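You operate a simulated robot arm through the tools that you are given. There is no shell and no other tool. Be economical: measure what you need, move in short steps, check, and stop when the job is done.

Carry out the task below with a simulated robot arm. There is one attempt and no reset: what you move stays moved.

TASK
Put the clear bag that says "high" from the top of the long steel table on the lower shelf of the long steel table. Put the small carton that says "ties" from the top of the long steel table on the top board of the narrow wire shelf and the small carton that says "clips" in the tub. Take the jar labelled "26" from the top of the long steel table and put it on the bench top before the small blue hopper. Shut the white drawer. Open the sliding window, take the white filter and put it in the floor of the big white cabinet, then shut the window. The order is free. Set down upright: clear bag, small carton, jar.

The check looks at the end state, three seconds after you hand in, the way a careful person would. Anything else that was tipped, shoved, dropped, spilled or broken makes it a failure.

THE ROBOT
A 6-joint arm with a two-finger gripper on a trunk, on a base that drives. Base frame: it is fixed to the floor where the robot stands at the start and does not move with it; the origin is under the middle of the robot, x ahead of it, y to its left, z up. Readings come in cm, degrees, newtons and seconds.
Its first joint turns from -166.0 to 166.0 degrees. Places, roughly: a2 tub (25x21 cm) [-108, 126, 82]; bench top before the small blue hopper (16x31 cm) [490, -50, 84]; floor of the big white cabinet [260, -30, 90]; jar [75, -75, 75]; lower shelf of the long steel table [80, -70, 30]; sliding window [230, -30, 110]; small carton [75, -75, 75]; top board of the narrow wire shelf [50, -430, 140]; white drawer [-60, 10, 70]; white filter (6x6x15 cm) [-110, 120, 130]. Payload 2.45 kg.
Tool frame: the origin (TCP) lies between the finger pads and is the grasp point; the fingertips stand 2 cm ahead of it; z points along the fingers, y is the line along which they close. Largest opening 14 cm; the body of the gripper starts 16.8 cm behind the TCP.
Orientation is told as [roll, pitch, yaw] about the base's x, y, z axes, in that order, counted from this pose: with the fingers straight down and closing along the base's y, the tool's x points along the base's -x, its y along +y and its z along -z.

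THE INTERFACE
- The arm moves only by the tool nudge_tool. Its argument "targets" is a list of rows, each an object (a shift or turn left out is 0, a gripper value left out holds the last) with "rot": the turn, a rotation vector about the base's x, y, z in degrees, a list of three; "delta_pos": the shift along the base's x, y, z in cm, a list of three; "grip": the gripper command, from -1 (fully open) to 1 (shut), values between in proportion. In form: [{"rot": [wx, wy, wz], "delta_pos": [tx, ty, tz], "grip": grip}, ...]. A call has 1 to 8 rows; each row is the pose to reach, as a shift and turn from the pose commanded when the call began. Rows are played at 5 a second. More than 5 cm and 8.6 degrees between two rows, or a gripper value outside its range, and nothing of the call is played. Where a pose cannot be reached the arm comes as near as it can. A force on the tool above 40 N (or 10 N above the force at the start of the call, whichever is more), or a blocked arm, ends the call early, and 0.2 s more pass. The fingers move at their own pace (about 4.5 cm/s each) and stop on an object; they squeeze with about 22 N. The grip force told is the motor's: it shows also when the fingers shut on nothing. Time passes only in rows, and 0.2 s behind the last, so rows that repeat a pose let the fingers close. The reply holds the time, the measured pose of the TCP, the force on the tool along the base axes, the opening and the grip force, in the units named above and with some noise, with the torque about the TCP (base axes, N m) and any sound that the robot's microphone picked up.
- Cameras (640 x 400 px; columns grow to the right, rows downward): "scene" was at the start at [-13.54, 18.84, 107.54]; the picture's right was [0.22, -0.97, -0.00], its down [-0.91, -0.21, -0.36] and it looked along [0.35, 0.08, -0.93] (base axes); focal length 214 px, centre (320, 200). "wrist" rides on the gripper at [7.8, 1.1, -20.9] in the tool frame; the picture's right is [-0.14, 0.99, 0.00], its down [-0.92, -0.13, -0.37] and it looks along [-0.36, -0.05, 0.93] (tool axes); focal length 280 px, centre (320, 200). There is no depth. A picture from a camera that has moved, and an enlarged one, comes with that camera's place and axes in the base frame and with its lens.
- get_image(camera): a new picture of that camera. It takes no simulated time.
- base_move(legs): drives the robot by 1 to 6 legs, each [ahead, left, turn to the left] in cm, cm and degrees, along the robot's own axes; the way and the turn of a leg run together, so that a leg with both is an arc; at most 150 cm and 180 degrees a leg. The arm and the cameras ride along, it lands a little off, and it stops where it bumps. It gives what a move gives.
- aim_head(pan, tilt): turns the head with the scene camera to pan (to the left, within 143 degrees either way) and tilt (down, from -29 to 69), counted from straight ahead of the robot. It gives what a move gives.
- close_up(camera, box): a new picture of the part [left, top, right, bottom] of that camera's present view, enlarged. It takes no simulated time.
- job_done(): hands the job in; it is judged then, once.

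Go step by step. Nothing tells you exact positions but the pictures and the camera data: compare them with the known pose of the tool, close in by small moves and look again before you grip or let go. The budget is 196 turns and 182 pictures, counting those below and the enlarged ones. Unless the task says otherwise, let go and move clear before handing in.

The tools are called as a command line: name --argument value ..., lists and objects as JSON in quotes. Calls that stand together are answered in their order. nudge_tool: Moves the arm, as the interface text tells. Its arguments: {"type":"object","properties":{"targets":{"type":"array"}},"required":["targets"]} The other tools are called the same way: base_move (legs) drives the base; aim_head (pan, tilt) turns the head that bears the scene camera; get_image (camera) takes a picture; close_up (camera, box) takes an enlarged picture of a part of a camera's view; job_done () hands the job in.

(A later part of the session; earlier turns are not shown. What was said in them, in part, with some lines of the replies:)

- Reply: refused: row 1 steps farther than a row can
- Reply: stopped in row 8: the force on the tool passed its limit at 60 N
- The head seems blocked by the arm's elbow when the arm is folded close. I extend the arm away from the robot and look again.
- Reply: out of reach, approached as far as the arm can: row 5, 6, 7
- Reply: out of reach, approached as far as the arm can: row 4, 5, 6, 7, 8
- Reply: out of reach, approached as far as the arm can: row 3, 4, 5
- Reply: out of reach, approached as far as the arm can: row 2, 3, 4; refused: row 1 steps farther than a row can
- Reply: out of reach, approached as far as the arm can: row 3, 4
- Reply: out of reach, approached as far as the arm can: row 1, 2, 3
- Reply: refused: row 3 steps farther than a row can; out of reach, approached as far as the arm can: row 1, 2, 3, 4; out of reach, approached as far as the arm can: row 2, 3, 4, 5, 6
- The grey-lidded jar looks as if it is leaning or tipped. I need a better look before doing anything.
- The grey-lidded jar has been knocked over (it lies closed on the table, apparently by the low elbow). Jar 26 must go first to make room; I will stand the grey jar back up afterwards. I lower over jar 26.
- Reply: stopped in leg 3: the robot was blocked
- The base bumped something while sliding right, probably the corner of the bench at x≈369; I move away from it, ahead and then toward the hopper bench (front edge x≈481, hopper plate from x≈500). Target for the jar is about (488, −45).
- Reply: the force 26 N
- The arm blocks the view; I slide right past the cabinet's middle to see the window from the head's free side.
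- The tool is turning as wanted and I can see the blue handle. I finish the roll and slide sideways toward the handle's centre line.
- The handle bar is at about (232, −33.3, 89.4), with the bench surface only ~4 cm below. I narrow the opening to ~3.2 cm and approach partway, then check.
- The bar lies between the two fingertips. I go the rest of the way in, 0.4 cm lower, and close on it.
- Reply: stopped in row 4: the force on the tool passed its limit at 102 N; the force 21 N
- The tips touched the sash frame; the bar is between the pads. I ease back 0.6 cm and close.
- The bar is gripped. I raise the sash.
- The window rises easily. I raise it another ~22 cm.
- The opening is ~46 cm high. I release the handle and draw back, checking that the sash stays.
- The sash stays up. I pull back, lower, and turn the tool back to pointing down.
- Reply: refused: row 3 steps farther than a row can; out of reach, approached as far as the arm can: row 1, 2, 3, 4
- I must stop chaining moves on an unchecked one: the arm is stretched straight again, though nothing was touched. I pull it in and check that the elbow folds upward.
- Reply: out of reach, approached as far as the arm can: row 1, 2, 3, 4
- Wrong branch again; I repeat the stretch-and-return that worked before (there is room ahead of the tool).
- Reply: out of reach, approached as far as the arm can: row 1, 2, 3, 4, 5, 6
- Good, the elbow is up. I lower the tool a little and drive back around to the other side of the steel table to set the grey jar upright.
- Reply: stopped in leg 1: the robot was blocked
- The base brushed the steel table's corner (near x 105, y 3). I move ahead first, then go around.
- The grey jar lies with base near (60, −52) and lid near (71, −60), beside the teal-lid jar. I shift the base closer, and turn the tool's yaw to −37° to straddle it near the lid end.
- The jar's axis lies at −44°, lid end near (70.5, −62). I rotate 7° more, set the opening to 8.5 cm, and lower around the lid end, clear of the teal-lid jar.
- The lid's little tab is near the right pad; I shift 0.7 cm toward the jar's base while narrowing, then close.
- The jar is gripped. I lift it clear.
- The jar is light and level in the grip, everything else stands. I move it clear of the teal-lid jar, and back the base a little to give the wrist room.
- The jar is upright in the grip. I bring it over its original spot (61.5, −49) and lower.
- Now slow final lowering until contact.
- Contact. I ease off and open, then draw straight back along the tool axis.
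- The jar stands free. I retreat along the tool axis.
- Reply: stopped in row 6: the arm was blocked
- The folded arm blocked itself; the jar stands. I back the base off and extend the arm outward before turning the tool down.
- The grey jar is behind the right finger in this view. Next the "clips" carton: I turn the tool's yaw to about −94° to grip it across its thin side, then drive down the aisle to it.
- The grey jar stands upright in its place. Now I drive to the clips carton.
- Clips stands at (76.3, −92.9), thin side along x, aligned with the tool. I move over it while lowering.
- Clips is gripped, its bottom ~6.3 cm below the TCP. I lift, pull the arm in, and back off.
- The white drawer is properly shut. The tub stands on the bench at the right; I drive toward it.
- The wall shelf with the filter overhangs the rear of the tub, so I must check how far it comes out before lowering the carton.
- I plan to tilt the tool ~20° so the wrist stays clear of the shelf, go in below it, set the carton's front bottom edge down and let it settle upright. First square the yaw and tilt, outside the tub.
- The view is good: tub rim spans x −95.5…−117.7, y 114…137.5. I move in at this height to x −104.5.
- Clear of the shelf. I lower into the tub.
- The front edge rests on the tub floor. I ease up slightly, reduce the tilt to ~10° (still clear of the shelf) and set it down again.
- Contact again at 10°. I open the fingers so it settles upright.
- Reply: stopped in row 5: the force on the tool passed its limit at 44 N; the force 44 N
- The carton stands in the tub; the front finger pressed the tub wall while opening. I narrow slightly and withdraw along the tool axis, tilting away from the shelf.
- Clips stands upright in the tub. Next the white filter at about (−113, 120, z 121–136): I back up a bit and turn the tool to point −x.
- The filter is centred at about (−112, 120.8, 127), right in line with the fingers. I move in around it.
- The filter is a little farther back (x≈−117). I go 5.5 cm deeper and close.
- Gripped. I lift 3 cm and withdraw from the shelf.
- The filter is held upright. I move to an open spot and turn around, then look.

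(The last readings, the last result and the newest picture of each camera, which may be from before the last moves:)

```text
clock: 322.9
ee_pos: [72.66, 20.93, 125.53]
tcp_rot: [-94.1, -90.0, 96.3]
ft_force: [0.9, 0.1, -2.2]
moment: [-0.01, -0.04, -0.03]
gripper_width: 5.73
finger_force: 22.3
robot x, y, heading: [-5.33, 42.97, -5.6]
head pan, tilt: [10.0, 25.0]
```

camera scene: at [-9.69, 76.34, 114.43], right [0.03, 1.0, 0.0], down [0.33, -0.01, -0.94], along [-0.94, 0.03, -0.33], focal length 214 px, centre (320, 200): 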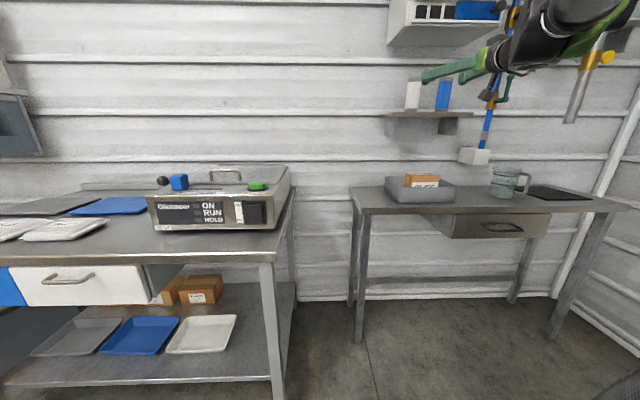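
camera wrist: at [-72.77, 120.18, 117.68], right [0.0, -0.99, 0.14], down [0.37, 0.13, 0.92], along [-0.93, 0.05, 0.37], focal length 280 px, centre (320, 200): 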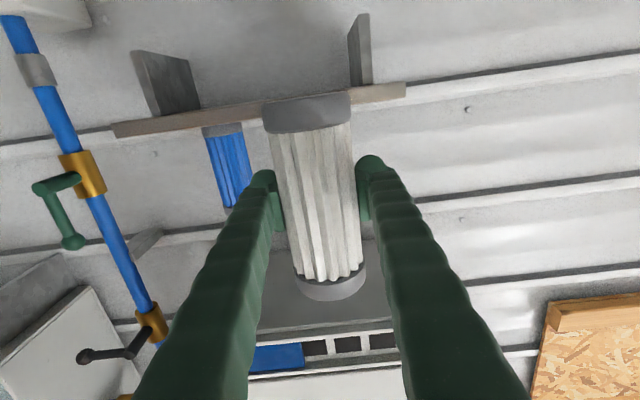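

The robot faces +x with the filter held ahead. For setting it low inside the cabinet the wrist camera must be on top, so I roll the tool 180° here in the open.

nudge_tool --targets '[{"rot": [8, 0, 0]}, {"rot": [16, 0, 0]}, {"rot": [24, 0, 0]}, {"rot": [32, 0, 0]}, {"rot": [40, 0, 0]}, {"rot": [48, 0, 0]}, {"rot": [56, 0, 0]}, {"rot": [64, 0, 0]}]'

nudge_tool --targets '[{"rot": [8, 0, 0]}, {"rot": [16, 0, 0]}, {"rot": [24, 0, 0]}, {"rot": [32, 0, 0]}, {"rot": [40, 0, 0]}, {"rot": [48, 0, 0]}, {"rot": [56, 0, 0]}, {"rot": [64, 0, 0]}]'

```text
clock: 324.7
ee_pos: [72.67, 20.87, 125.48]
tcp_rot: [92.2, -26.0, -89.9]
ft_force: [-0.2, 0.3, -1.4]
moment: [-0.01, -0.02, 0.05]
gripper_width: 5.73
finger_force: 21.8
robot x, y, heading: [-5.28, 43.45, -5.6]
head pan, tilt: [10.0, 25.0]
```

```text
clock: 326.5
ee_pos: [72.75, 20.92, 125.46]
tcp_rot: [92.2, 37.9, -90.1]
ft_force: [-0.4, -0.3, -1.5]
moment: [0.01, -0.02, 0.01]
gripper_width: 5.74
finger_force: 22.1
robot x, y, heading: [-5.02, 43.44, -6.0]
head pan, tilt: [10.0, 25.0]
```

nudge_tool --targets '[{"rot": [8, 0, 0]}, {"rot": [16, 0, 0]}, {"rot": [24, 0, 0]}, {"rot": [32, 0, 0]}, {"rot": [40, 0, 0]}, {"rot": [48, 0, 0]}, {"rot": [52, 0, 0]}]'

get_image --camera "wrist"

```text
clock: 328.1
ee_pos: [72.65, 20.97, 125.42]
tcp_rot: [5.4, 90.0, -176.9]
ft_force: [0.1, -0.7, -1.5]
moment: [0.02, -0.02, 0.01]
gripper_width: 5.76
finger_force: 21.7
robot x, y, heading: [-5.05, 42.99, -5.8]
head pan, tilt: [10.0, 25.0]
```

```text
45 pictures are left
camera wrist: at [51.74, 20.75, 133.36], right [-0.04, -0.99, -0.14], down [-0.36, 0.14, -0.92], along [0.93, 0.01, -0.37], focal length 280 px, centre (320, 200)
```

wrist: 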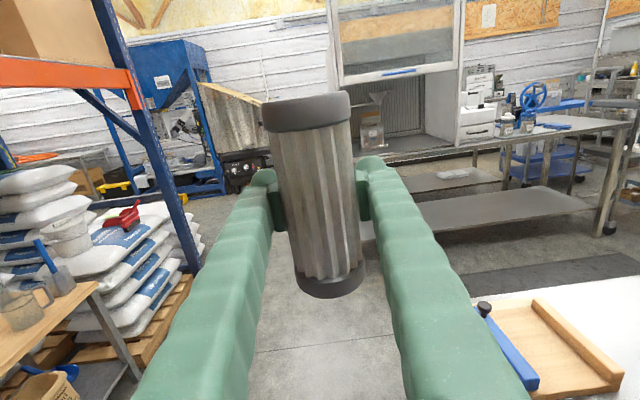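

The camera on top now gives a fine forward view. I drive around the table to the cabinet front.

base_move --legs '[[-3, 36, 0], [72, 8, 0], [74, 8, 0], [10, -98, 0]]'

get_image --camera "wrist"

```text
clock: 342.4
ee_pos: [219.36, -42.68, 125.49]
tcp_rot: [78.0, 89.9, -104.9]
ft_force: [-0.2, 0.0, -1.4]
moment: [0.0, -0.03, -0.04]
gripper_width: 5.75
finger_force: 21.9
robot x, y, heading: [141.6, -19.44, -6.4]
head pan, tilt: [10.0, 25.0]
```

```text
44 pictures are left
camera wrist: at [198.33, -42.53, 133.35], right [-0.05, -0.99, -0.14], down [-0.36, 0.15, -0.92], along [0.93, 0.0, -0.37], focal length 280 px, centre (320, 200)
```

wrist: 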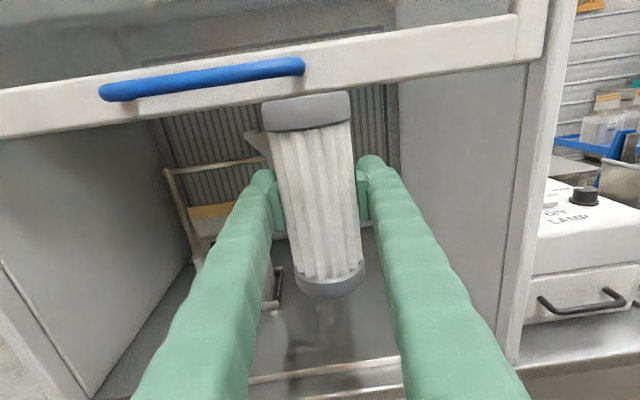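

The right half of the cabinet floor is free. I lower in front of the opening and shift to y −48.

nudge_tool --targets '[{"delta_pos": [0, -1, -4]}, {"delta_pos": [0, -2, -8]}, {"delta_pos": [0, -3, -12]}, {"delta_pos": [0, -4, -16]}, {"delta_pos": [0, -5, -20]}, {"delta_pos": [0, -5.5, -24]}]'

get_image --camera "wrist"

```text
clock: 343.9
ee_pos: [219.05, -48.08, 101.3]
tcp_rot: [78.5, 89.9, -104.5]
ft_force: [0.3, 0.2, -1.5]
moment: [-0.01, -0.05, 0.0]
gripper_width: 5.74
finger_force: 21.9
robot x, y, heading: [141.91, -19.52, -6.5]
head pan, tilt: [10.0, 25.0]
```

```text
43 pictures are left
camera wrist: at [198.22, -47.96, 109.23], right [-0.05, -0.99, -0.14], down [-0.36, 0.15, -0.92], along [0.93, 0.0, -0.37], focal length 280 px, centre (320, 200)
```

wrist: 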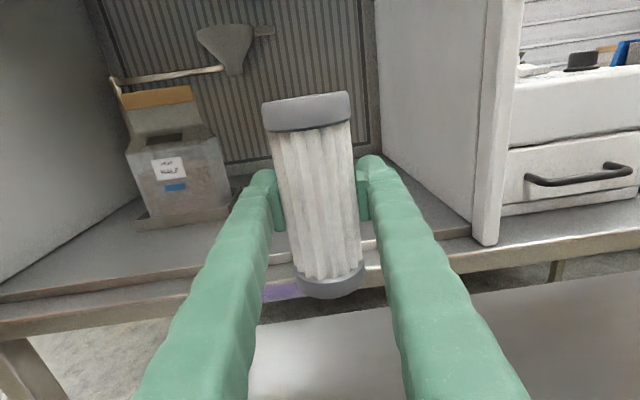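

Clear path; I advance into the cabinet.

nudge_tool --targets '[{"delta_pos": [4.5, 0, 0]}, {"delta_pos": [9, 0, 0]}, {"delta_pos": [13.5, 0, 0]}, {"delta_pos": [18, 0, 0]}, {"delta_pos": [22.5, 0, 0]}, {"delta_pos": [27, 0, 0]}, {"delta_pos": [31, 0, -1]}, {"delta_pos": [34, 0, -2]}]'

get_image --camera "wrist"

```text
clock: 345.6
ee_pos: [253.5, -48.09, 99.24]
tcp_rot: [76.8, 89.9, -106.3]
ft_force: [0.0, 0.2, -1.5]
moment: [0.0, 0.04, 0.01]
gripper_width: 5.73
finger_force: 22.1
robot x, y, heading: [141.77, -19.43, -6.3]
head pan, tilt: [10.0, 25.0]
```

```text
42 pictures are left
camera wrist: at [232.46, -47.93, 107.15], right [-0.05, -0.99, -0.14], down [-0.36, 0.15, -0.92], along [0.93, 0.0, -0.37], focal length 280 px, centre (320, 200)
```

wrist: 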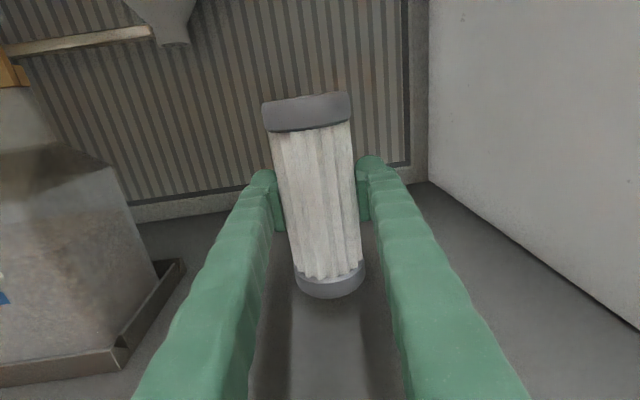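

nudge_tool --targets '[{"delta_pos": [0, 0, -1.5]}, {"delta_pos": [0, 0, -3]}, {"delta_pos": [0, 0, -3.8]}, {"delta_pos": [0, 0, -4.5]}]'

```text
clock: 346.6
ee_pos: [253.23, -48.05, 94.84]
tcp_rot: [72.2, 89.9, -110.8]
ft_force: [0.7, -0.7, -3.3]
moment: [0.03, -0.03, 0.03]
gripper_width: 5.75
finger_force: 21.8
robot x, y, heading: [141.87, -19.23, -6.5]
head pan, tilt: [10.0, 25.0]
```

nudge_tool --targets '[{"delta_pos": [0, 0, -0.5]}, {"delta_pos": [0, 0, -1]}, {"delta_pos": [0, 0, -1.5]}]'

get_image --camera "wrist"

```text
clock: 347.4
ee_pos: [253.33, -48.16, 93.52]
tcp_rot: [104.4, 89.9, -78.6]
ft_force: [1.1, 1.0, 22.2]
moment: [0.14, 0.42, -0.02]
gripper_width: 5.72
finger_force: 22.0
robot x, y, heading: [141.74, -19.07, -6.4]
head pan, tilt: [10.0, 25.0]
```

```text
41 pictures are left
camera wrist: at [232.29, -48.0, 101.42], right [-0.05, -0.99, -0.14], down [-0.36, 0.14, -0.92], along [0.93, 0.0, -0.36], focal length 280 px, centre (320, 200)
```

wrist: 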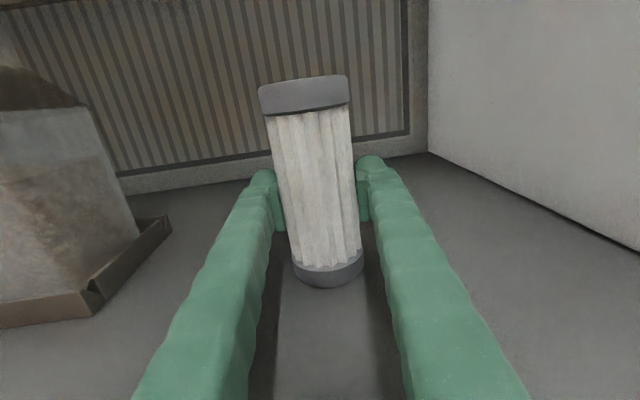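

Contact on the floor. I ease, release and withdraw.

nudge_tool --targets '[{"delta_pos": [0, 0, 0.3]}, {"delta_pos": [0, 0, 0.3], "grip": 0}, {"delta_pos": [0, 0, 0.3], "grip": -0.3}, {"delta_pos": [0, 0, 0.3], "grip": -0.4}]'

nudge_tool --targets '[{"delta_pos": [-3, 0, 0.3]}, {"delta_pos": [-7, 0, 0.6]}, {"delta_pos": [-11.5, 0, 1]}, {"delta_pos": [-16, 0, 1]}, {"delta_pos": [-20.5, 0, 1]}, {"delta_pos": [-25, 0, 1]}, {"delta_pos": [-29.5, 0, 1]}, {"delta_pos": [-34, 0, 1]}]'

get_image --camera "wrist"

```text
clock: 348.4
ee_pos: [253.3, -48.13, 93.65]
tcp_rot: [74.0, 89.9, -109.0]
ft_force: [-0.1, 1.2, 0.0]
moment: [0.02, -0.03, -0.03]
gripper_width: 9.8
finger_force: 0.0
robot x, y, heading: [141.37, -18.98, -6.4]
head pan, tilt: [10.0, 25.0]
```

```text
clock: 350.2
ee_pos: [219.14, -48.2, 94.6]
tcp_rot: [75.0, 89.9, -107.9]
ft_force: [0.6, -1.2, -0.6]
moment: [-0.01, 0.02, 0.01]
gripper_width: 9.82
finger_force: 0.1
robot x, y, heading: [141.82, -19.19, -6.0]
head pan, tilt: [10.0, 25.0]
```

```text
40 pictures are left
camera wrist: at [198.25, -48.06, 102.51], right [-0.05, -0.99, -0.14], down [-0.36, 0.15, -0.92], along [0.93, 0.0, -0.37], focal length 280 px, centre (320, 200)
```

wrist: 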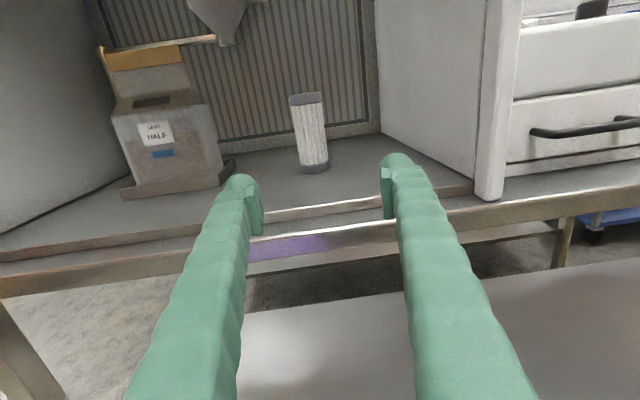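

The filter stands inside. Now to shut the window I raise the closed gripper above the handle bar (z≈135.6).

nudge_tool --targets '[{"delta_pos": [-3, 2, 3], "grip": 1}, {"delta_pos": [-6, 4, 7], "grip": 1}, {"delta_pos": [-7, 6, 11.5]}, {"delta_pos": [-7, 8, 16]}, {"delta_pos": [-7, 10, 20.5]}, {"delta_pos": [-7, 12, 25]}, {"delta_pos": [-7, 13.5, 29.5]}, {"delta_pos": [-7, 14, 34]}]'

nudge_tool --targets '[{"delta_pos": [0, 0.5, 4]}, {"delta_pos": [0, 1, 8]}, {"delta_pos": [0, 1, 11]}]'

get_image --camera "wrist"

```text
refused: row 2 steps farther than a row can; nothing moved
```

```text
clock: 351.1
ee_pos: [219.07, -47.32, 105.74]
tcp_rot: [77.9, 89.9, -105.1]
ft_force: [0.7, -0.4, -0.3]
moment: [0.0, 0.05, 0.02]
gripper_width: 9.79
finger_force: 0.0
robot x, y, heading: [141.68, -19.45, -6.2]
head pan, tilt: [10.0, 25.0]
```

```text
39 pictures are left
camera wrist: at [198.21, -47.21, 113.66], right [-0.05, -0.99, -0.14], down [-0.36, 0.15, -0.92], along [0.93, 0.0, -0.37], focal length 280 px, centre (320, 200)
```

wrist: 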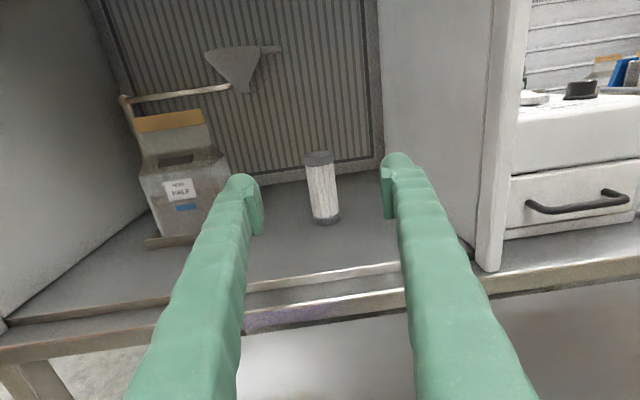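

nudge_tool --targets '[{"delta_pos": [-0.9, 1.8, 4.4], "grip": 1}, {"delta_pos": [-1.8, 3.6, 8.8], "grip": 1}, {"delta_pos": [-2.7, 5.4, 13.2]}, {"delta_pos": [-3.6, 7.2, 17.6]}, {"delta_pos": [-4.5, 9, 22]}, {"delta_pos": [-5.4, 10.8, 26.4]}, {"delta_pos": [-6.3, 12.6, 30.8]}, {"delta_pos": [-7, 14, 34.8]}]'

get_image --camera "wrist"

```text
clock: 352.9
ee_pos: [212.27, -33.07, 140.85]
tcp_rot: [79.7, 89.9, -103.3]
ft_force: [-0.6, 0.1, 0.5]
moment: [-0.01, 0.01, 0.0]
gripper_width: 0.0
finger_force: 21.6
robot x, y, heading: [141.84, -19.52, -6.5]
head pan, tilt: [10.0, 25.0]
```

```text
38 pictures are left
camera wrist: at [191.27, -32.94, 148.66], right [-0.05, -0.99, -0.14], down [-0.36, 0.15, -0.92], along [0.93, 0.0, -0.37], focal length 280 px, centre (320, 200)
```

wrist: 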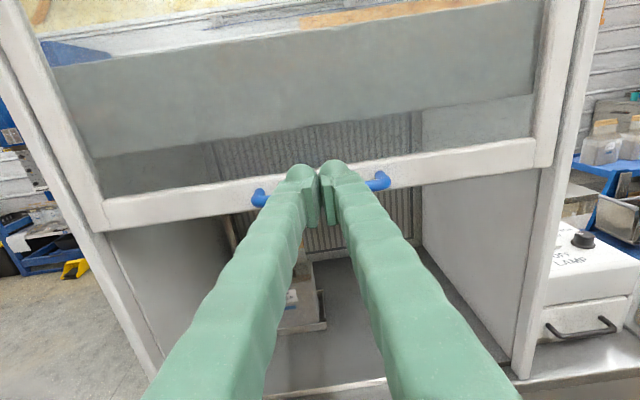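

The handle bar's ends show on both sides below the fingers. I move forward over it, then push down.

nudge_tool --targets '[{"delta_pos": [4.5, 0, 0]}, {"delta_pos": [9, 0, 0]}, {"delta_pos": [13, 0, 0]}, {"delta_pos": [15.6, 0, 0]}]'

nudge_tool --targets '[{"delta_pos": [0, 0, -2]}, {"delta_pos": [0, 0, -5]}, {"delta_pos": [0, 0, -8]}, {"delta_pos": [0, 0, -12]}, {"delta_pos": [0, 0, -16]}, {"delta_pos": [0, 0, -20]}]'

get_image --camera "wrist"

```text
clock: 353.9
ee_pos: [227.82, -33.22, 140.55]
tcp_rot: [83.5, 89.9, -99.7]
ft_force: [0.8, 0.1, 0.6]
moment: [0.05, -0.02, -0.03]
gripper_width: 0.0
finger_force: 21.5
robot x, y, heading: [142.01, -19.27, -6.2]
head pan, tilt: [10.0, 25.0]
```

```text
clock: 355.2
ee_pos: [227.87, -33.15, 120.48]
tcp_rot: [80.3, 89.9, -102.8]
ft_force: [0.2, 0.2, -0.4]
moment: [0.0, -0.01, 0.02]
gripper_width: 0.02
finger_force: 29.1
robot x, y, heading: [141.65, -19.41, -6.4]
head pan, tilt: [10.0, 25.0]
```

```text
37 pictures are left
camera wrist: at [207.01, -32.98, 128.34], right [-0.05, -0.99, -0.14], down [-0.36, 0.15, -0.92], along [0.93, 0.0, -0.37], focal length 280 px, centre (320, 200)
```

wrist: 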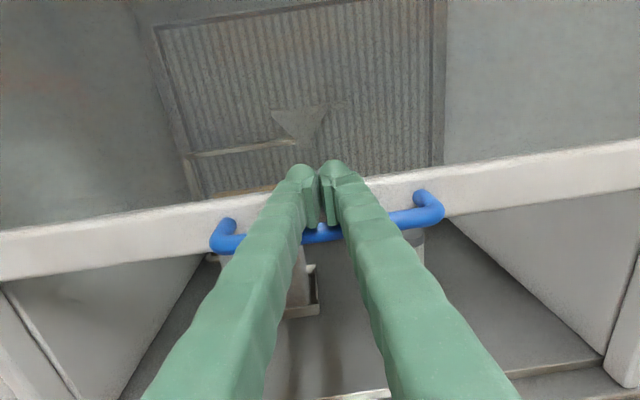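

The sash comes down with the fingers. I continue to the bottom.

nudge_tool --targets '[{"delta_pos": [0, 0, -4]}, {"delta_pos": [0, 0, -8]}, {"delta_pos": [0, 0, -12]}, {"delta_pos": [0, 0, -16]}, {"delta_pos": [0, 0, -20]}, {"delta_pos": [0, 0, -24]}, {"delta_pos": [0, 0, -26]}]'

nudge_tool --targets '[{"delta_pos": [0, 0, -1]}, {"delta_pos": [0, 0, -2]}, {"delta_pos": [0, 0, -3]}, {"delta_pos": [0, 0, -3.8]}]'

get_image --camera "wrist"

```text
clock: 356.9
ee_pos: [227.89, -33.06, 94.32]
tcp_rot: [79.2, 90.0, -103.7]
ft_force: [0.4, 0.2, 1.7]
moment: [0.0, 0.03, 0.01]
gripper_width: 0.0
finger_force: 29.2
robot x, y, heading: [142.07, -19.19, -6.6]
head pan, tilt: [10.0, 25.0]
```

```text
clock: 357.7
ee_pos: [227.83, -33.25, 91.8]
tcp_rot: [173.8, 89.9, -9.2]
ft_force: [-9.4, 1.4, 34.9]
moment: [0.04, 0.51, -0.02]
gripper_width: 0.59
finger_force: 29.3
robot x, y, heading: [141.94, -19.38, -6.6]
head pan, tilt: [10.0, 25.0]
stopped in row 4: the force on the tool passed its limit at 71 N (the readings are from after the stop); the commanded pose is now the measured one
```

```text
36 pictures are left
camera wrist: at [206.87, -33.09, 99.65], right [-0.05, -0.99, -0.14], down [-0.36, 0.15, -0.92], along [0.93, 0.0, -0.36], focal length 280 px, centre (320, 200)
```

wrist: 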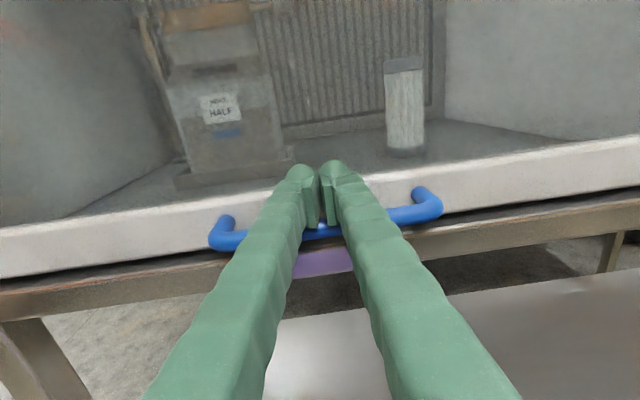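

The window is fully shut with the filter inside. For the high shelf I need the "ties" carton held with a level tool, so I'll take it from the table's far side; first I pull the arm back and up.

nudge_tool --targets '[{"delta_pos": [0, 0, 1.2]}, {"delta_pos": [-3, 0, 2.5]}, {"delta_pos": [-6, 0, 5]}, {"delta_pos": [-9, 0, 9]}, {"delta_pos": [-11, 0, 13]}, {"delta_pos": [-13, 0, 17]}, {"delta_pos": [-14, 0, 21]}, {"delta_pos": [-15, 0, 25]}]'

base_move --legs '[[0, -30, 0], [0, 0, 180]]'

get_image --camera "wrist"

```text
clock: 359.5
ee_pos: [212.9, -33.28, 116.58]
tcp_rot: [76.1, 90.1, -106.9]
ft_force: [0.9, -0.3, 0.0]
moment: [-0.03, 0.0, -0.01]
gripper_width: 0.0
finger_force: 29.5
robot x, y, heading: [141.84, -19.88, -6.4]
head pan, tilt: [10.0, 25.0]
```

```text
clock: 368.8
ee_pos: [67.65, -33.36, 116.47]
tcp_rot: [82.0, 90.0, 78.0]
ft_force: [0.4, 0.2, -0.9]
moment: [-0.03, 0.01, -0.04]
gripper_width: 0.0
finger_force: 29.4
robot x, y, heading: [138.87, -48.7, 172.7]
head pan, tilt: [10.0, 25.0]
```

```text
35 pictures are left
camera wrist: at [88.61, -33.72, 124.43], right [0.07, 0.99, -0.14], down [0.36, -0.15, -0.92], along [-0.93, 0.01, -0.37], focal length 280 px, centre (320, 200)
```

wrist: 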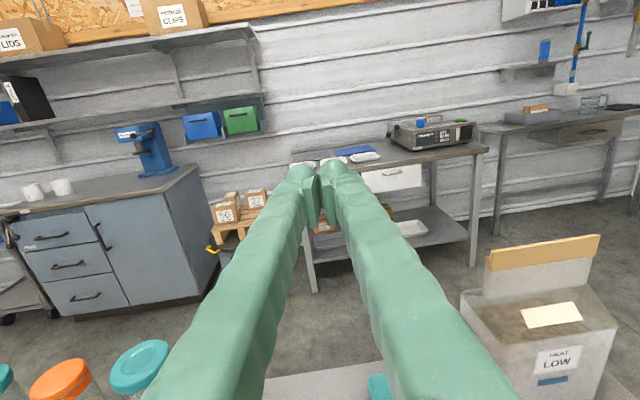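

Now I back up and shift so that the tool is behind the ties carton, over the table's far edge.

base_move --legs '[[-42, 0, 0], [0, 41, 0]]'

nudge_tool --targets '[{"delta_pos": [0, 0, -4], "grip": -1}, {"delta_pos": [0, 0, -8], "grip": -1}, {"delta_pos": [0, 0, -12], "grip": -1}]'

get_image --camera "wrist"

```text
clock: 373.6
ee_pos: [104.85, -79.28, 116.54]
tcp_rot: [81.3, 90.0, 77.1]
ft_force: [-0.2, 0.2, -0.4]
moment: [0.01, -0.03, 0.01]
gripper_width: 0.0
finger_force: 29.3
robot x, y, heading: [176.16, -94.79, 172.4]
head pan, tilt: [10.0, 25.0]
```

```text
clock: 374.4
ee_pos: [104.98, -79.19, 104.34]
tcp_rot: [81.6, 90.0, 77.5]
ft_force: [0.7, 0.2, 1.1]
moment: [0.01, 0.06, -0.03]
gripper_width: 6.99
finger_force: 0.0
robot x, y, heading: [175.4, -94.41, 172.5]
head pan, tilt: [10.0, 25.0]
```

```text
34 pictures are left
camera wrist: at [125.85, -79.49, 112.33], right [0.07, 0.99, -0.14], down [0.36, -0.15, -0.92], along [-0.93, 0.02, -0.37], focal length 280 px, centre (320, 200)
```

wrist: 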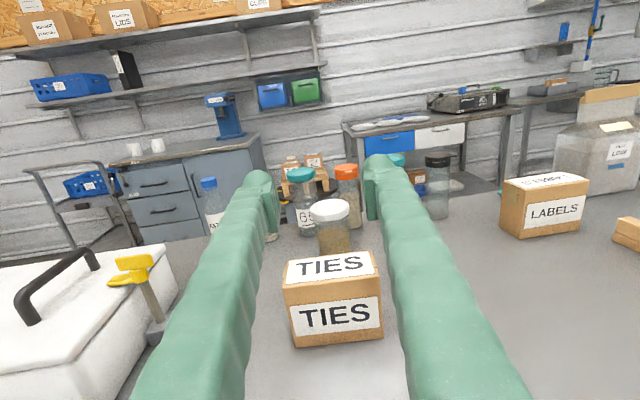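

Ties is centred at (92.5, −78.7), 12.4 cm wide. I lower to z 86 behind it, fully open and aligned.

nudge_tool --targets '[{"delta_pos": [1, 0.1, -4], "rot": [0, 0, -1.5], "grip": -1}, {"delta_pos": [1.5, 0.2, -8], "rot": [0, 0, -1.5]}, {"delta_pos": [1.5, 0.3, -12], "rot": [0, 0, -1.5]}, {"delta_pos": [1.5, 0.3, -16], "rot": [0, 0, -1.5]}, {"delta_pos": [1.5, 0.3, -18.3], "rot": [0, 0, -1.5]}]'

get_image --camera "wrist"

```text
clock: 375.6
ee_pos: [106.29, -78.88, 86.01]
tcp_rot: [79.1, 90.0, 73.6]
ft_force: [0.2, 0.5, -0.5]
moment: [0.02, 0.0, -0.06]
gripper_width: 13.99
finger_force: 0.0
robot x, y, heading: [175.83, -94.46, 172.4]
head pan, tilt: [10.0, 25.0]
```

```text
33 pictures are left
camera wrist: at [127.34, -79.7, 94.03], right [0.1, 0.99, -0.14], down [0.35, -0.16, -0.92], along [-0.93, 0.04, -0.37], focal length 280 px, centre (320, 200)
```

wrist: 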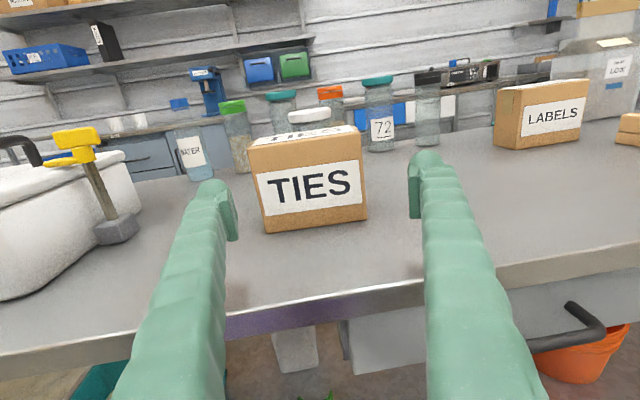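

The carton is centred between the fingertips. I advance carefully.

nudge_tool --targets '[{"delta_pos": [-3, -0.1, 0], "rot": [0, 0, 0.7]}, {"delta_pos": [-6, -0.1, 0], "rot": [0, 0, 0.7]}, {"delta_pos": [-8.5, -0.1, 0], "rot": [0, 0, 0.7]}]'

get_image --camera "wrist"

```text
clock: 376.4
ee_pos: [98.0, -78.91, 86.15]
tcp_rot: [75.2, 90.0, 70.5]
ft_force: [-0.2, -0.1, -0.2]
moment: [0.0, -0.03, -0.04]
gripper_width: 14.02
finger_force: 0.3
robot x, y, heading: [175.62, -94.1, 172.6]
head pan, tilt: [10.0, 25.0]
```

```text
32 pictures are left
camera wrist: at [118.86, -79.52, 93.93], right [0.08, 0.99, -0.14], down [0.36, -0.16, -0.92], along [-0.93, 0.03, -0.37], focal length 280 px, centre (320, 200)
```

wrist: 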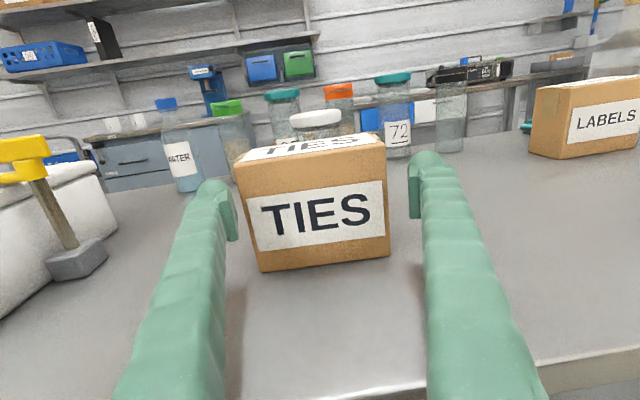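

nudge_tool --targets '[{"delta_pos": [0, -0.4, 0]}, {"delta_pos": [-2, -0.4, 0]}, {"delta_pos": [-4, -0.4, 0]}, {"delta_pos": [-5.2, -0.4, 0]}]'

get_image --camera "wrist"

```text
clock: 377.4
ee_pos: [92.55, -79.36, 86.08]
tcp_rot: [70.1, 90.0, 65.3]
ft_force: [0.4, 0.7, -0.1]
moment: [0.0, -0.02, -0.01]
gripper_width: 14.01
finger_force: 0.0
robot x, y, heading: [176.0, -94.66, 172.3]
head pan, tilt: [10.0, 25.0]
```

```text
31 pictures are left
camera wrist: at [113.53, -79.99, 94.01], right [0.08, 0.99, -0.14], down [0.36, -0.16, -0.92], along [-0.93, 0.03, -0.37], focal length 280 px, centre (320, 200)
```

wrist: 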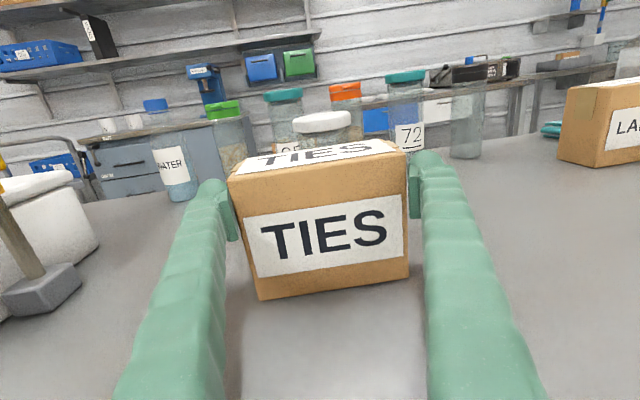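

The carton is between the pads. I close and lift.

nudge_tool --targets '[{"grip": 1}, {"grip": 1}, {"grip": 1}]'

nudge_tool --targets '[{"delta_pos": [0, 0, 2]}, {"delta_pos": [0, 0, 5]}, {"delta_pos": [0, 0, 9]}, {"delta_pos": [3, 0, 13]}, {"delta_pos": [6, 0, 16]}, {"delta_pos": [10, 0, 18]}]'

get_image --camera "wrist"

```text
clock: 378.2
ee_pos: [92.66, -79.41, 86.14]
tcp_rot: [65.4, 90.1, 60.5]
ft_force: [-0.2, -0.6, -0.7]
moment: [-0.12, 0.03, -0.06]
gripper_width: 13.86
finger_force: 21.8
robot x, y, heading: [175.8, -94.58, 172.4]
head pan, tilt: [10.0, 25.0]
```

```text
clock: 379.6
ee_pos: [102.94, -79.4, 104.26]
tcp_rot: [56.1, 90.0, 51.1]
ft_force: [-0.1, 0.4, -3.0]
moment: [0.01, -0.04, 0.06]
gripper_width: 13.84
finger_force: 22.3
robot x, y, heading: [175.96, -94.61, 172.6]
head pan, tilt: [10.0, 25.0]
```

```text
30 pictures are left
camera wrist: at [123.9, -80.11, 112.15], right [0.08, 0.99, -0.14], down [0.36, -0.16, -0.92], along [-0.93, 0.03, -0.37], focal length 280 px, centre (320, 200)
```

wrist: 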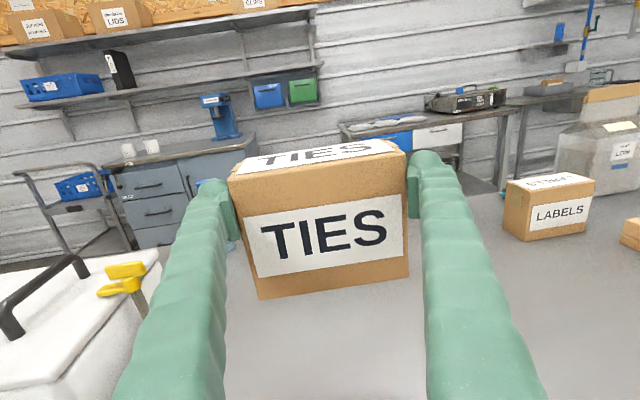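

Ties is held, its bottom ~8 cm below the TCP. I raise it for clearance and drive back round the north side into the aisle, then turn toward the wire shelf.

nudge_tool --targets '[{"delta_pos": [0, 0, 4]}, {"delta_pos": [0, 0, 8]}, {"delta_pos": [0, 0, 12]}, {"delta_pos": [0, 0, 15]}]'

base_move --legs '[[11, -84, 0], [11, -84, 0], [90, 12, 0], [90, 12, 0], [0, 0, 94.8]]'

get_image --camera "wrist"

```text
clock: 380.6
ee_pos: [102.81, -79.19, 119.1]
tcp_rot: [71.2, 90.1, 66.3]
ft_force: [-0.7, 0.0, -1.8]
moment: [0.01, -0.04, 0.03]
gripper_width: 13.79
finger_force: 22.2
robot x, y, heading: [175.85, -94.37, 172.6]
head pan, tilt: [10.0, 25.0]
```

```text
clock: 401.9
ee_pos: [-15.6, 1.73, 118.98]
tcp_rot: [71.8, 89.9, 161.4]
ft_force: [0.3, -0.4, -2.8]
moment: [0.04, 0.04, -0.01]
gripper_width: 13.58
finger_force: 23.0
robot x, y, heading: [-5.84, 75.7, -92.9]
head pan, tilt: [10.0, 25.0]
```

```text
29 pictures are left
camera wrist: at [-16.55, 22.72, 126.92], right [-0.99, 0.01, -0.14], down [0.13, 0.37, -0.92], along [0.04, -0.93, -0.37], focal length 280 px, centre (320, 200)
```

wrist: 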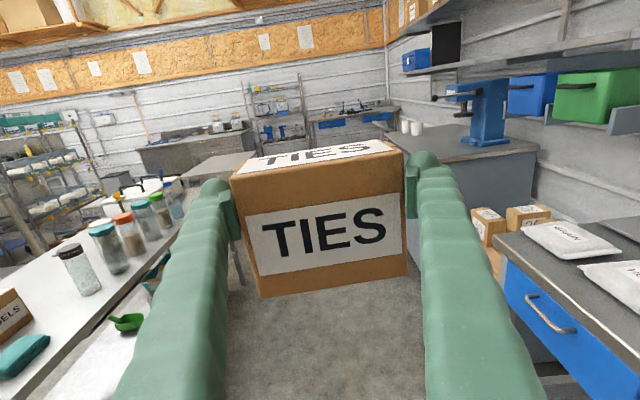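

The way along the aisle is clear and the wire shelf is visible ahead. I drive down the aisle.

base_move --legs '[[110, 5, 0], [110, 6, 0], [100, 6, 0]]'

get_image --camera "wrist"

aim_head --pan 10 --tilt 5

get_image --camera "scene"

```text
clock: 417.7
ee_pos: [-9.4, -320.89, 118.94]
tcp_rot: [71.9, 90.0, 162.6]
ft_force: [0.5, 0.9, -2.9]
moment: [0.07, 0.04, -0.02]
gripper_width: 13.42
finger_force: 21.9
robot x, y, heading: [-1.0, -246.69, -92.0]
head pan, tilt: [10.0, 25.0]
```

```text
28 pictures are left
camera wrist: at [-10.74, -300.02, 126.92], right [-0.99, -0.01, -0.14], down [0.12, 0.37, -0.92], along [0.06, -0.93, -0.37], focal length 280 px, centre (320, 200)
```

wrist: 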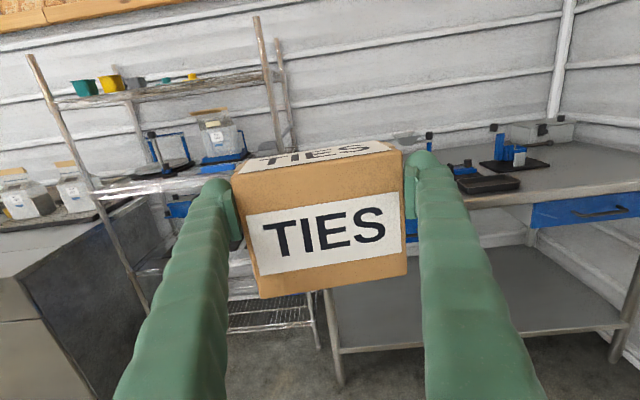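

```text
clock: 418.5
ee_pos: [-9.39, -320.93, 119.07]
tcp_rot: [71.8, 90.0, 162.3]
ft_force: [0.7, 0.6, -2.1]
moment: [0.06, -0.04, 0.0]
gripper_width: 13.42
finger_force: 21.6
robot x, y, heading: [-1.23, -247.11, -92.1]
head pan, tilt: [10.0, 5.0]
```

```text
27 pictures are left
camera scene: at [18.22, -237.48, 116.72], right [-0.99, -0.14, 0.0], down [-0.01, 0.09, -1.0], along [0.14, -0.99, -0.09], focal length 214 px, centre (320, 200)
```

scene: 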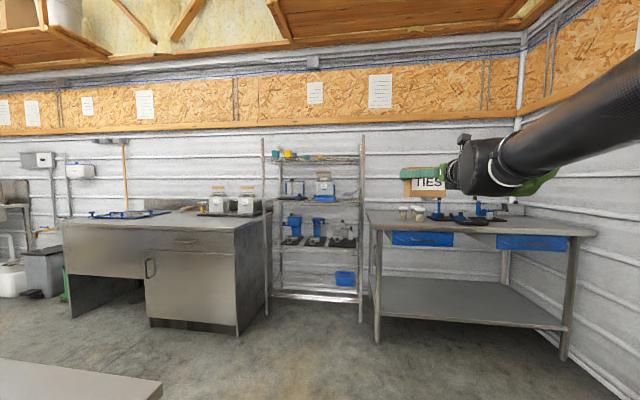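

close_up --camera "scene" --box '[250, 130, 380, 220]'

close_up --camera "wrist" --box '[10, 10, 330, 210]'

```text
4.44 times, centred on (315, 175) of scene
camera zoom: at [18.22, -237.48, 116.72], right [-0.99, -0.14, 0.0], down [-0.01, 0.09, -1.0], along [0.14, -0.99, -0.09], focal length 953 px, centre (342, 311)
```

zoom: 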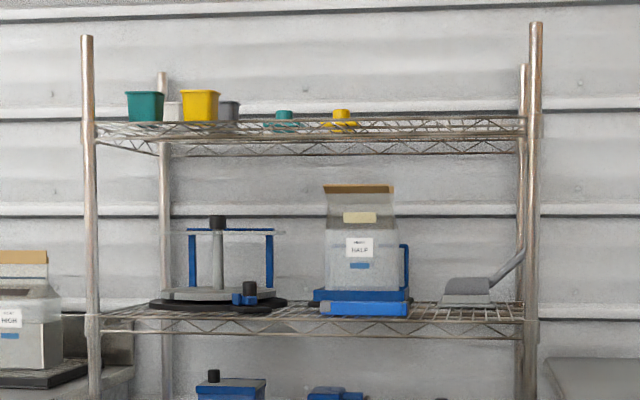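

```text
2.00 times, centred on (170, 110) of wrist
camera zoom: at [-10.74, -300.02, 126.92], right [-0.99, -0.01, -0.14], down [0.12, 0.37, -0.92], along [0.06, -0.93, -0.37], focal length 561 px, centre (620, 380)
```

zoom: 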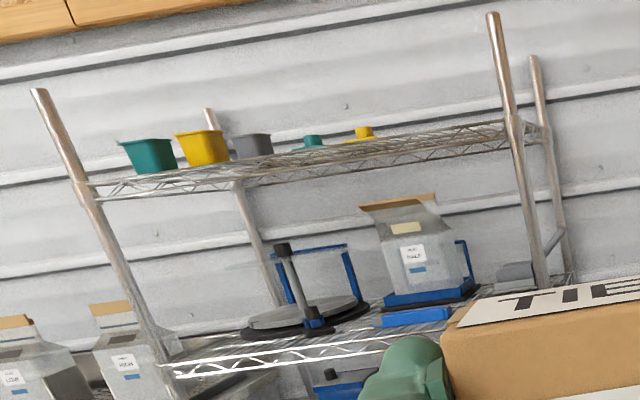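

The top board of the wire shelf is at z≈135, spanning x 9–90, y −409…−449, and its right part (x 12–40) is free. I raise the carton above board height, then drive closer.

nudge_tool --targets '[{"delta_pos": [0, 0, 4]}, {"delta_pos": [0, 0, 8]}, {"delta_pos": [0, 0, 12]}, {"delta_pos": [0, 0, 16]}, {"delta_pos": [0, 0, 20]}, {"delta_pos": [0, 0, 24]}, {"delta_pos": [0, 0, 28]}, {"delta_pos": [0, 0, 30]}]'

base_move --legs '[[60, 0, 0], [8, 37, 0]]'

get_image --camera "wrist"

get_image --camera "scene"

```text
clock: 420.3
ee_pos: [-9.58, -320.99, 149.02]
tcp_rot: [73.1, 89.9, 163.7]
ft_force: [-0.1, 0.6, -1.9]
moment: [0.07, -0.02, 0.0]
gripper_width: 13.41
finger_force: 21.7
robot x, y, heading: [-1.55, -247.1, -92.3]
head pan, tilt: [10.0, 5.0]
```

```text
clock: 425.7
ee_pos: [24.89, -390.27, 149.01]
tcp_rot: [70.9, 90.0, 161.2]
ft_force: [-0.8, -0.2, -2.0]
moment: [0.05, 0.03, 0.0]
gripper_width: 13.3
finger_force: 21.8
robot x, y, heading: [33.33, -316.22, -92.5]
head pan, tilt: [10.0, 5.0]
```

```text
24 pictures are left
camera wrist: at [23.69, -369.36, 156.89], right [-0.99, -0.01, -0.14], down [0.13, 0.37, -0.92], along [0.06, -0.93, -0.37], focal length 280 px, centre (320, 200)
```

wrist: 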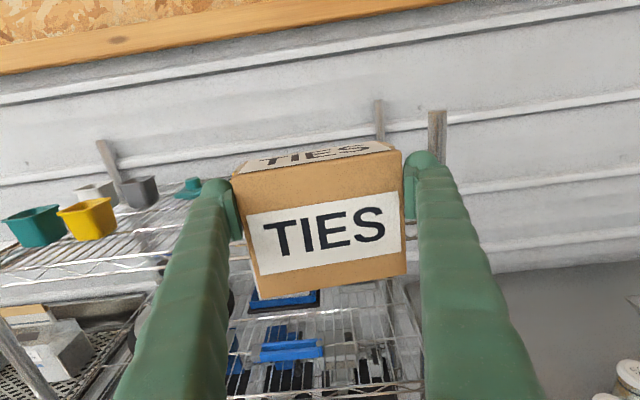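

```text
23 pictures are left
camera scene: at [52.99, -307.01, 116.72], right [-0.99, -0.13, 0.0], down [-0.01, 0.09, -1.0], along [0.13, -0.99, -0.09], focal length 214 px, centre (320, 200)
```

scene: 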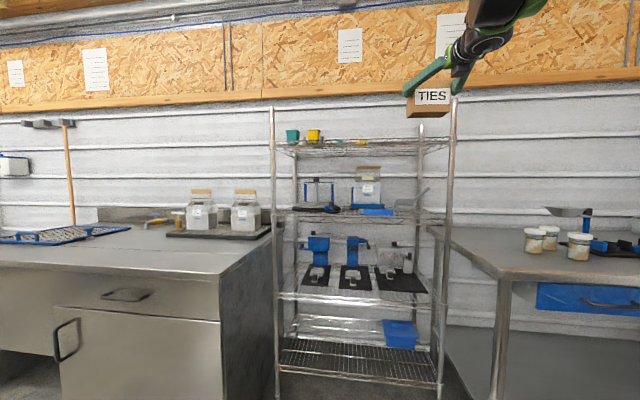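

The carton is ~5 cm above board height, clear of the right-hand post. I drive it in over the board.

base_move --legs '[[15, 3, 0], [15, 0, 0]]'

get_image --camera "wrist"

get_image --camera "scene"

```text
clock: 428.1
ee_pos: [26.96, -420.8, 149.04]
tcp_rot: [70.0, 90.0, 160.5]
ft_force: [-0.1, 0.2, -3.4]
moment: [0.1, -0.02, 0.02]
gripper_width: 13.31
finger_force: 21.7
robot x, y, heading: [35.37, -346.64, -92.0]
head pan, tilt: [10.0, 5.0]
```

```text
22 pictures are left
camera wrist: at [25.67, -399.79, 156.89], right [-0.99, -0.01, -0.14], down [0.12, 0.37, -0.92], along [0.06, -0.93, -0.37], focal length 280 px, centre (320, 200)
```

wrist: 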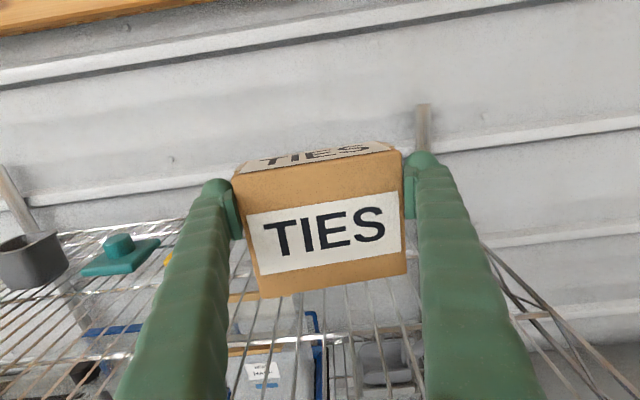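

```text
21 pictures are left
camera scene: at [54.83, -337.38, 116.72], right [-0.99, -0.14, 0.0], down [-0.01, 0.09, -1.0], along [0.14, -0.99, -0.09], focal length 214 px, centre (320, 200)
```

scene: 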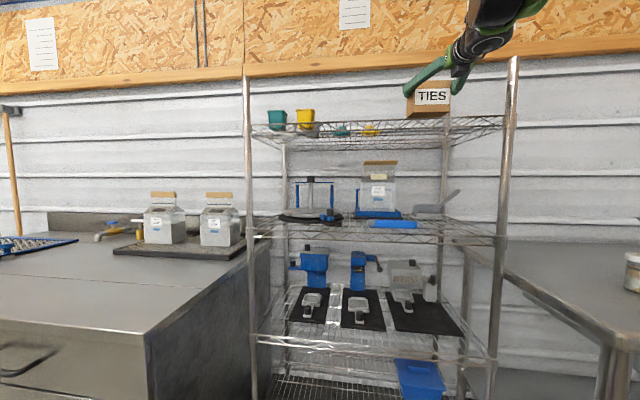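

The carton is over the board, clear of posts and tubs. I lower gently.

nudge_tool --targets '[{"delta_pos": [0, 0, -1.5]}, {"delta_pos": [0, 0, -3]}, {"delta_pos": [0, 0, -4]}, {"delta_pos": [0, 0, -4.7]}]'

```text
clock: 429.1
ee_pos: [26.86, -420.66, 144.32]
tcp_rot: [155.9, 90.0, -113.6]
ft_force: [-1.0, 4.6, 11.2]
moment: [-0.3, -0.1, -0.01]
gripper_width: 13.31
finger_force: 22.0
robot x, y, heading: [35.36, -346.81, -92.1]
head pan, tilt: [10.0, 5.0]
```

Contact at z 144.3. I check that it sits flat.

close_up --camera "scene" --box '[380, 60, 520, 150]'

```text
4.44 times, centred on (450, 105) of scene
camera zoom: at [54.83, -337.31, 116.72], right [-0.99, -0.14, 0.0], down [-0.01, 0.09, -1.0], along [0.14, -0.99, -0.09], focal length 953 px, centre (-258, 622)
```

zoom: 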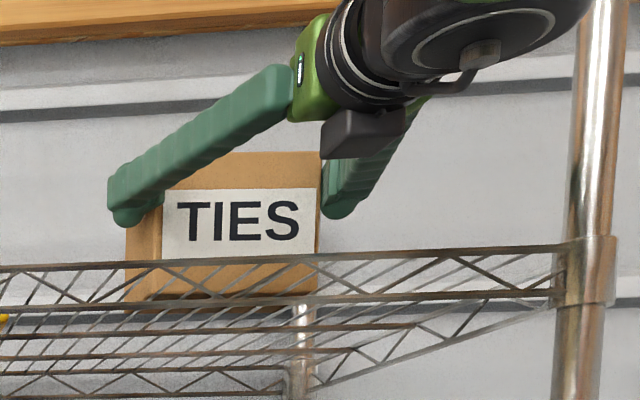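

It rests on the board. I press 0.3 cm more to seat it flat, then open fully.

nudge_tool --targets '[{"delta_pos": [0, 0, -0.3]}, {"delta_pos": [0, 0, -0.3]}, {"delta_pos": [0, 0, -0.1], "grip": 0}, {"delta_pos": [0, 0, -0.1], "grip": -1}, {"delta_pos": [0, 0, -0.1], "grip": -1}, {"delta_pos": [0, 0, -0.1], "grip": -1}]'

get_image --camera "wrist"

```text
clock: 430.5
ee_pos: [26.94, -420.89, 144.25]
tcp_rot: [78.9, 90.1, 169.3]
ft_force: [-0.3, -0.7, -0.1]
moment: [0.0, 0.01, 0.0]
gripper_width: 13.98
finger_force: 0.1
robot x, y, heading: [35.51, -346.73, -92.1]
head pan, tilt: [10.0, 5.0]
```

```text
19 pictures are left
camera wrist: at [25.67, -399.81, 152.09], right [-0.99, -0.01, -0.14], down [0.12, 0.37, -0.92], along [0.06, -0.93, -0.37], focal length 280 px, centre (320, 200)
```

wrist: 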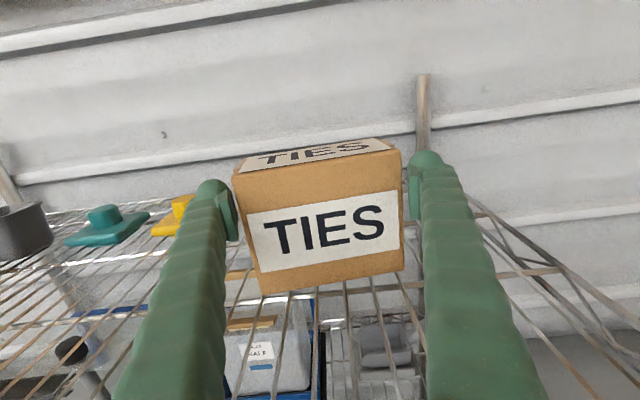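

The carton stands free between the pads. I withdraw slowly, straight back.

nudge_tool --targets '[{"delta_pos": [0, 1.5, 0]}, {"delta_pos": [0, 3, 0]}, {"delta_pos": [0, 5, 0]}, {"delta_pos": [0, 7.5, 0]}, {"delta_pos": [0, 10, 0]}]'

get_image --camera "wrist"

```text
clock: 431.9
ee_pos: [26.01, -415.42, 146.48]
tcp_rot: [84.7, 90.1, 175.5]
ft_force: [0.9, 0.1, 0.0]
moment: [0.0, -0.01, 0.01]
gripper_width: 14.01
finger_force: 0.0
robot x, y, heading: [35.25, -346.8, -92.3]
head pan, tilt: [10.0, 5.0]
stopped in row 5: the arm was blocked; the commanded pose is now the measured one
```

```text
18 pictures are left
camera wrist: at [24.62, -394.45, 154.31], right [-0.99, -0.01, -0.14], down [0.12, 0.37, -0.92], along [0.06, -0.93, -0.37], focal length 280 px, centre (320, 200)
```

wrist: 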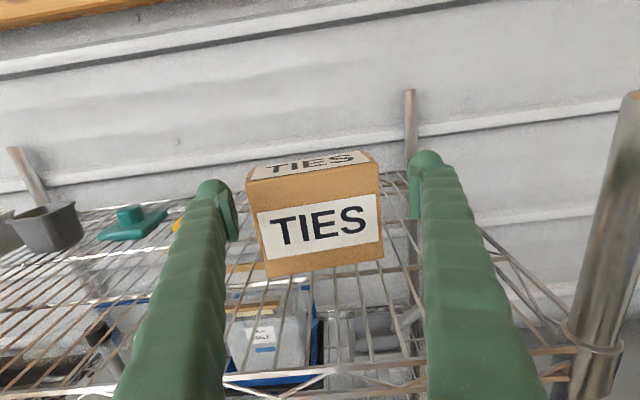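

The arm reached its fold limit; the carton stands well. I back the base away instead.

base_move --legs '[[-15, 0, 0], [-30, 0, 0]]'

get_image --camera "wrist"

get_image --camera "scene"

```text
clock: 434.9
ee_pos: [27.69, -371.31, 146.44]
tcp_rot: [80.3, 90.1, 170.9]
ft_force: [0.6, 0.8, 0.8]
moment: [0.03, 0.01, 0.0]
gripper_width: 14.01
finger_force: 0.2
robot x, y, heading: [36.69, -302.61, -92.4]
head pan, tilt: [10.0, 5.0]
```

```text
17 pictures are left
camera wrist: at [26.32, -350.26, 154.32], right [-0.99, -0.01, -0.14], down [0.12, 0.37, -0.92], along [0.06, -0.93, -0.37], focal length 280 px, centre (320, 200)
```

wrist: 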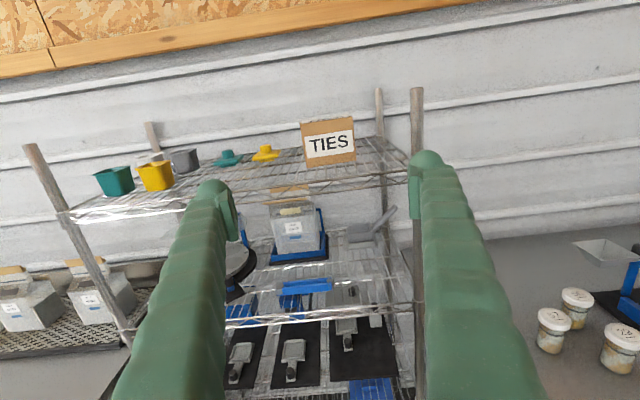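

```text
16 pictures are left
camera scene: at [56.54, -293.22, 116.51], right [-0.99, -0.13, 0.0], down [-0.01, 0.11, -0.99], along [0.13, -0.99, -0.11], focal length 214 px, centre (320, 200)
```

scene: 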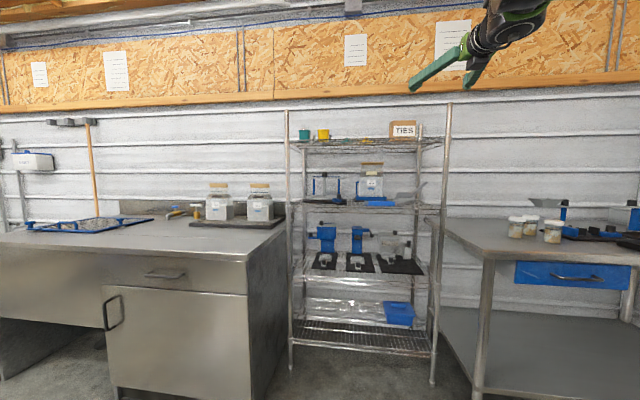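

All placements are done. For certainty I drive back toward the steel table and check the bag and the jars once.

base_move --legs '[[0, -40, 0], [-120, 0, 0]]'

aim_head --pan 142 --tilt 20

get_image --camera "scene"

close_up --camera "scene" --box '[180, 120, 460, 320]'

```text
clock: 443.1
ee_pos: [-8.11, -248.09, 146.55]
tcp_rot: [79.0, 90.0, 169.2]
ft_force: [-0.1, -0.5, -0.1]
moment: [0.03, -0.02, 0.0]
gripper_width: 13.97
finger_force: 0.0
robot x, y, heading: [2.05, -179.23, -92.9]
head pan, tilt: [10.0, 5.0]
```

```text
clock: 445.3
ee_pos: [-8.26, -248.13, 146.38]
tcp_rot: [79.0, 89.9, 169.2]
ft_force: [0.5, 0.2, -0.5]
moment: [-0.01, -0.02, -0.01]
gripper_width: 14.0
finger_force: 0.0
robot x, y, heading: [1.1, -179.07, -92.9]
head pan, tilt: [142.0, 20.0]
```

```text
15 pictures are left
camera scene: at [26.37, -154.11, 114.29], right [0.76, -0.65, 0.0], down [-0.22, -0.26, -0.94], along [0.61, 0.71, -0.34], focal length 214 px, centre (320, 200)
```

scene: 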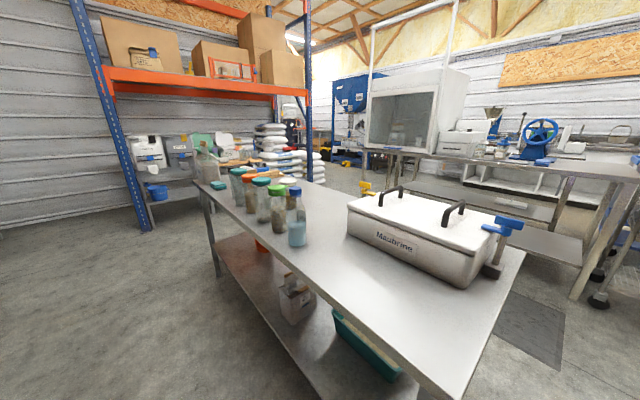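

```text
2.00 times, centred on (320, 220) of scene
camera zoom: at [26.37, -154.11, 114.29], right [0.76, -0.65, 0.0], down [-0.22, -0.26, -0.94], along [0.61, 0.71, -0.34], focal length 429 px, centre (320, 160)
```

zoom: 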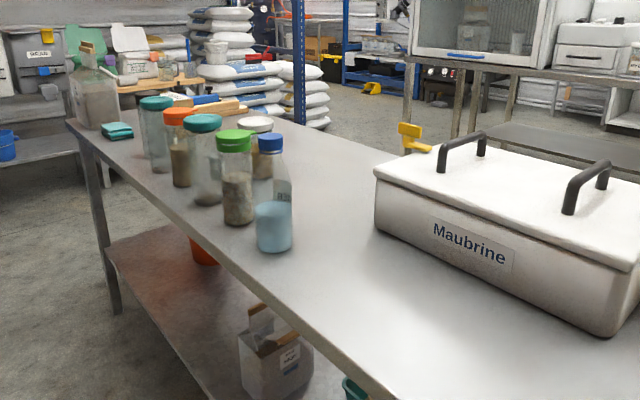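

The bag stands on the lower shelf, the jars stand, and the window is shut with the filter inside; the gripper is empty and clear of everything. I hand the job in.

job_done

```text
The job is handed in.
```

All seven parts are done and the job is handed in, but along the way the arm knocked over the grey-lidded jar on the steel table. I stood it back up at about its original spot with the lid still on, and saw no spill.

- **"High" bag:** upright on the lower shelf of the long steel table.
- **"Ties" carton:** upright on the top board of the narrow wire shelf.
- **"Clips" carton:** upright in the tub.
- **Jar 26:** upright on the bench top in front of the small blue hopper.
- **White drawer:** shut.
- **White filter:** on the floor of the big white cabinet, turned end for end, with the window shut again.

The base also bumped the steel table's corner and, I think, a bench corner. I saw nothing shifted or tipped in the pictures afterwards.
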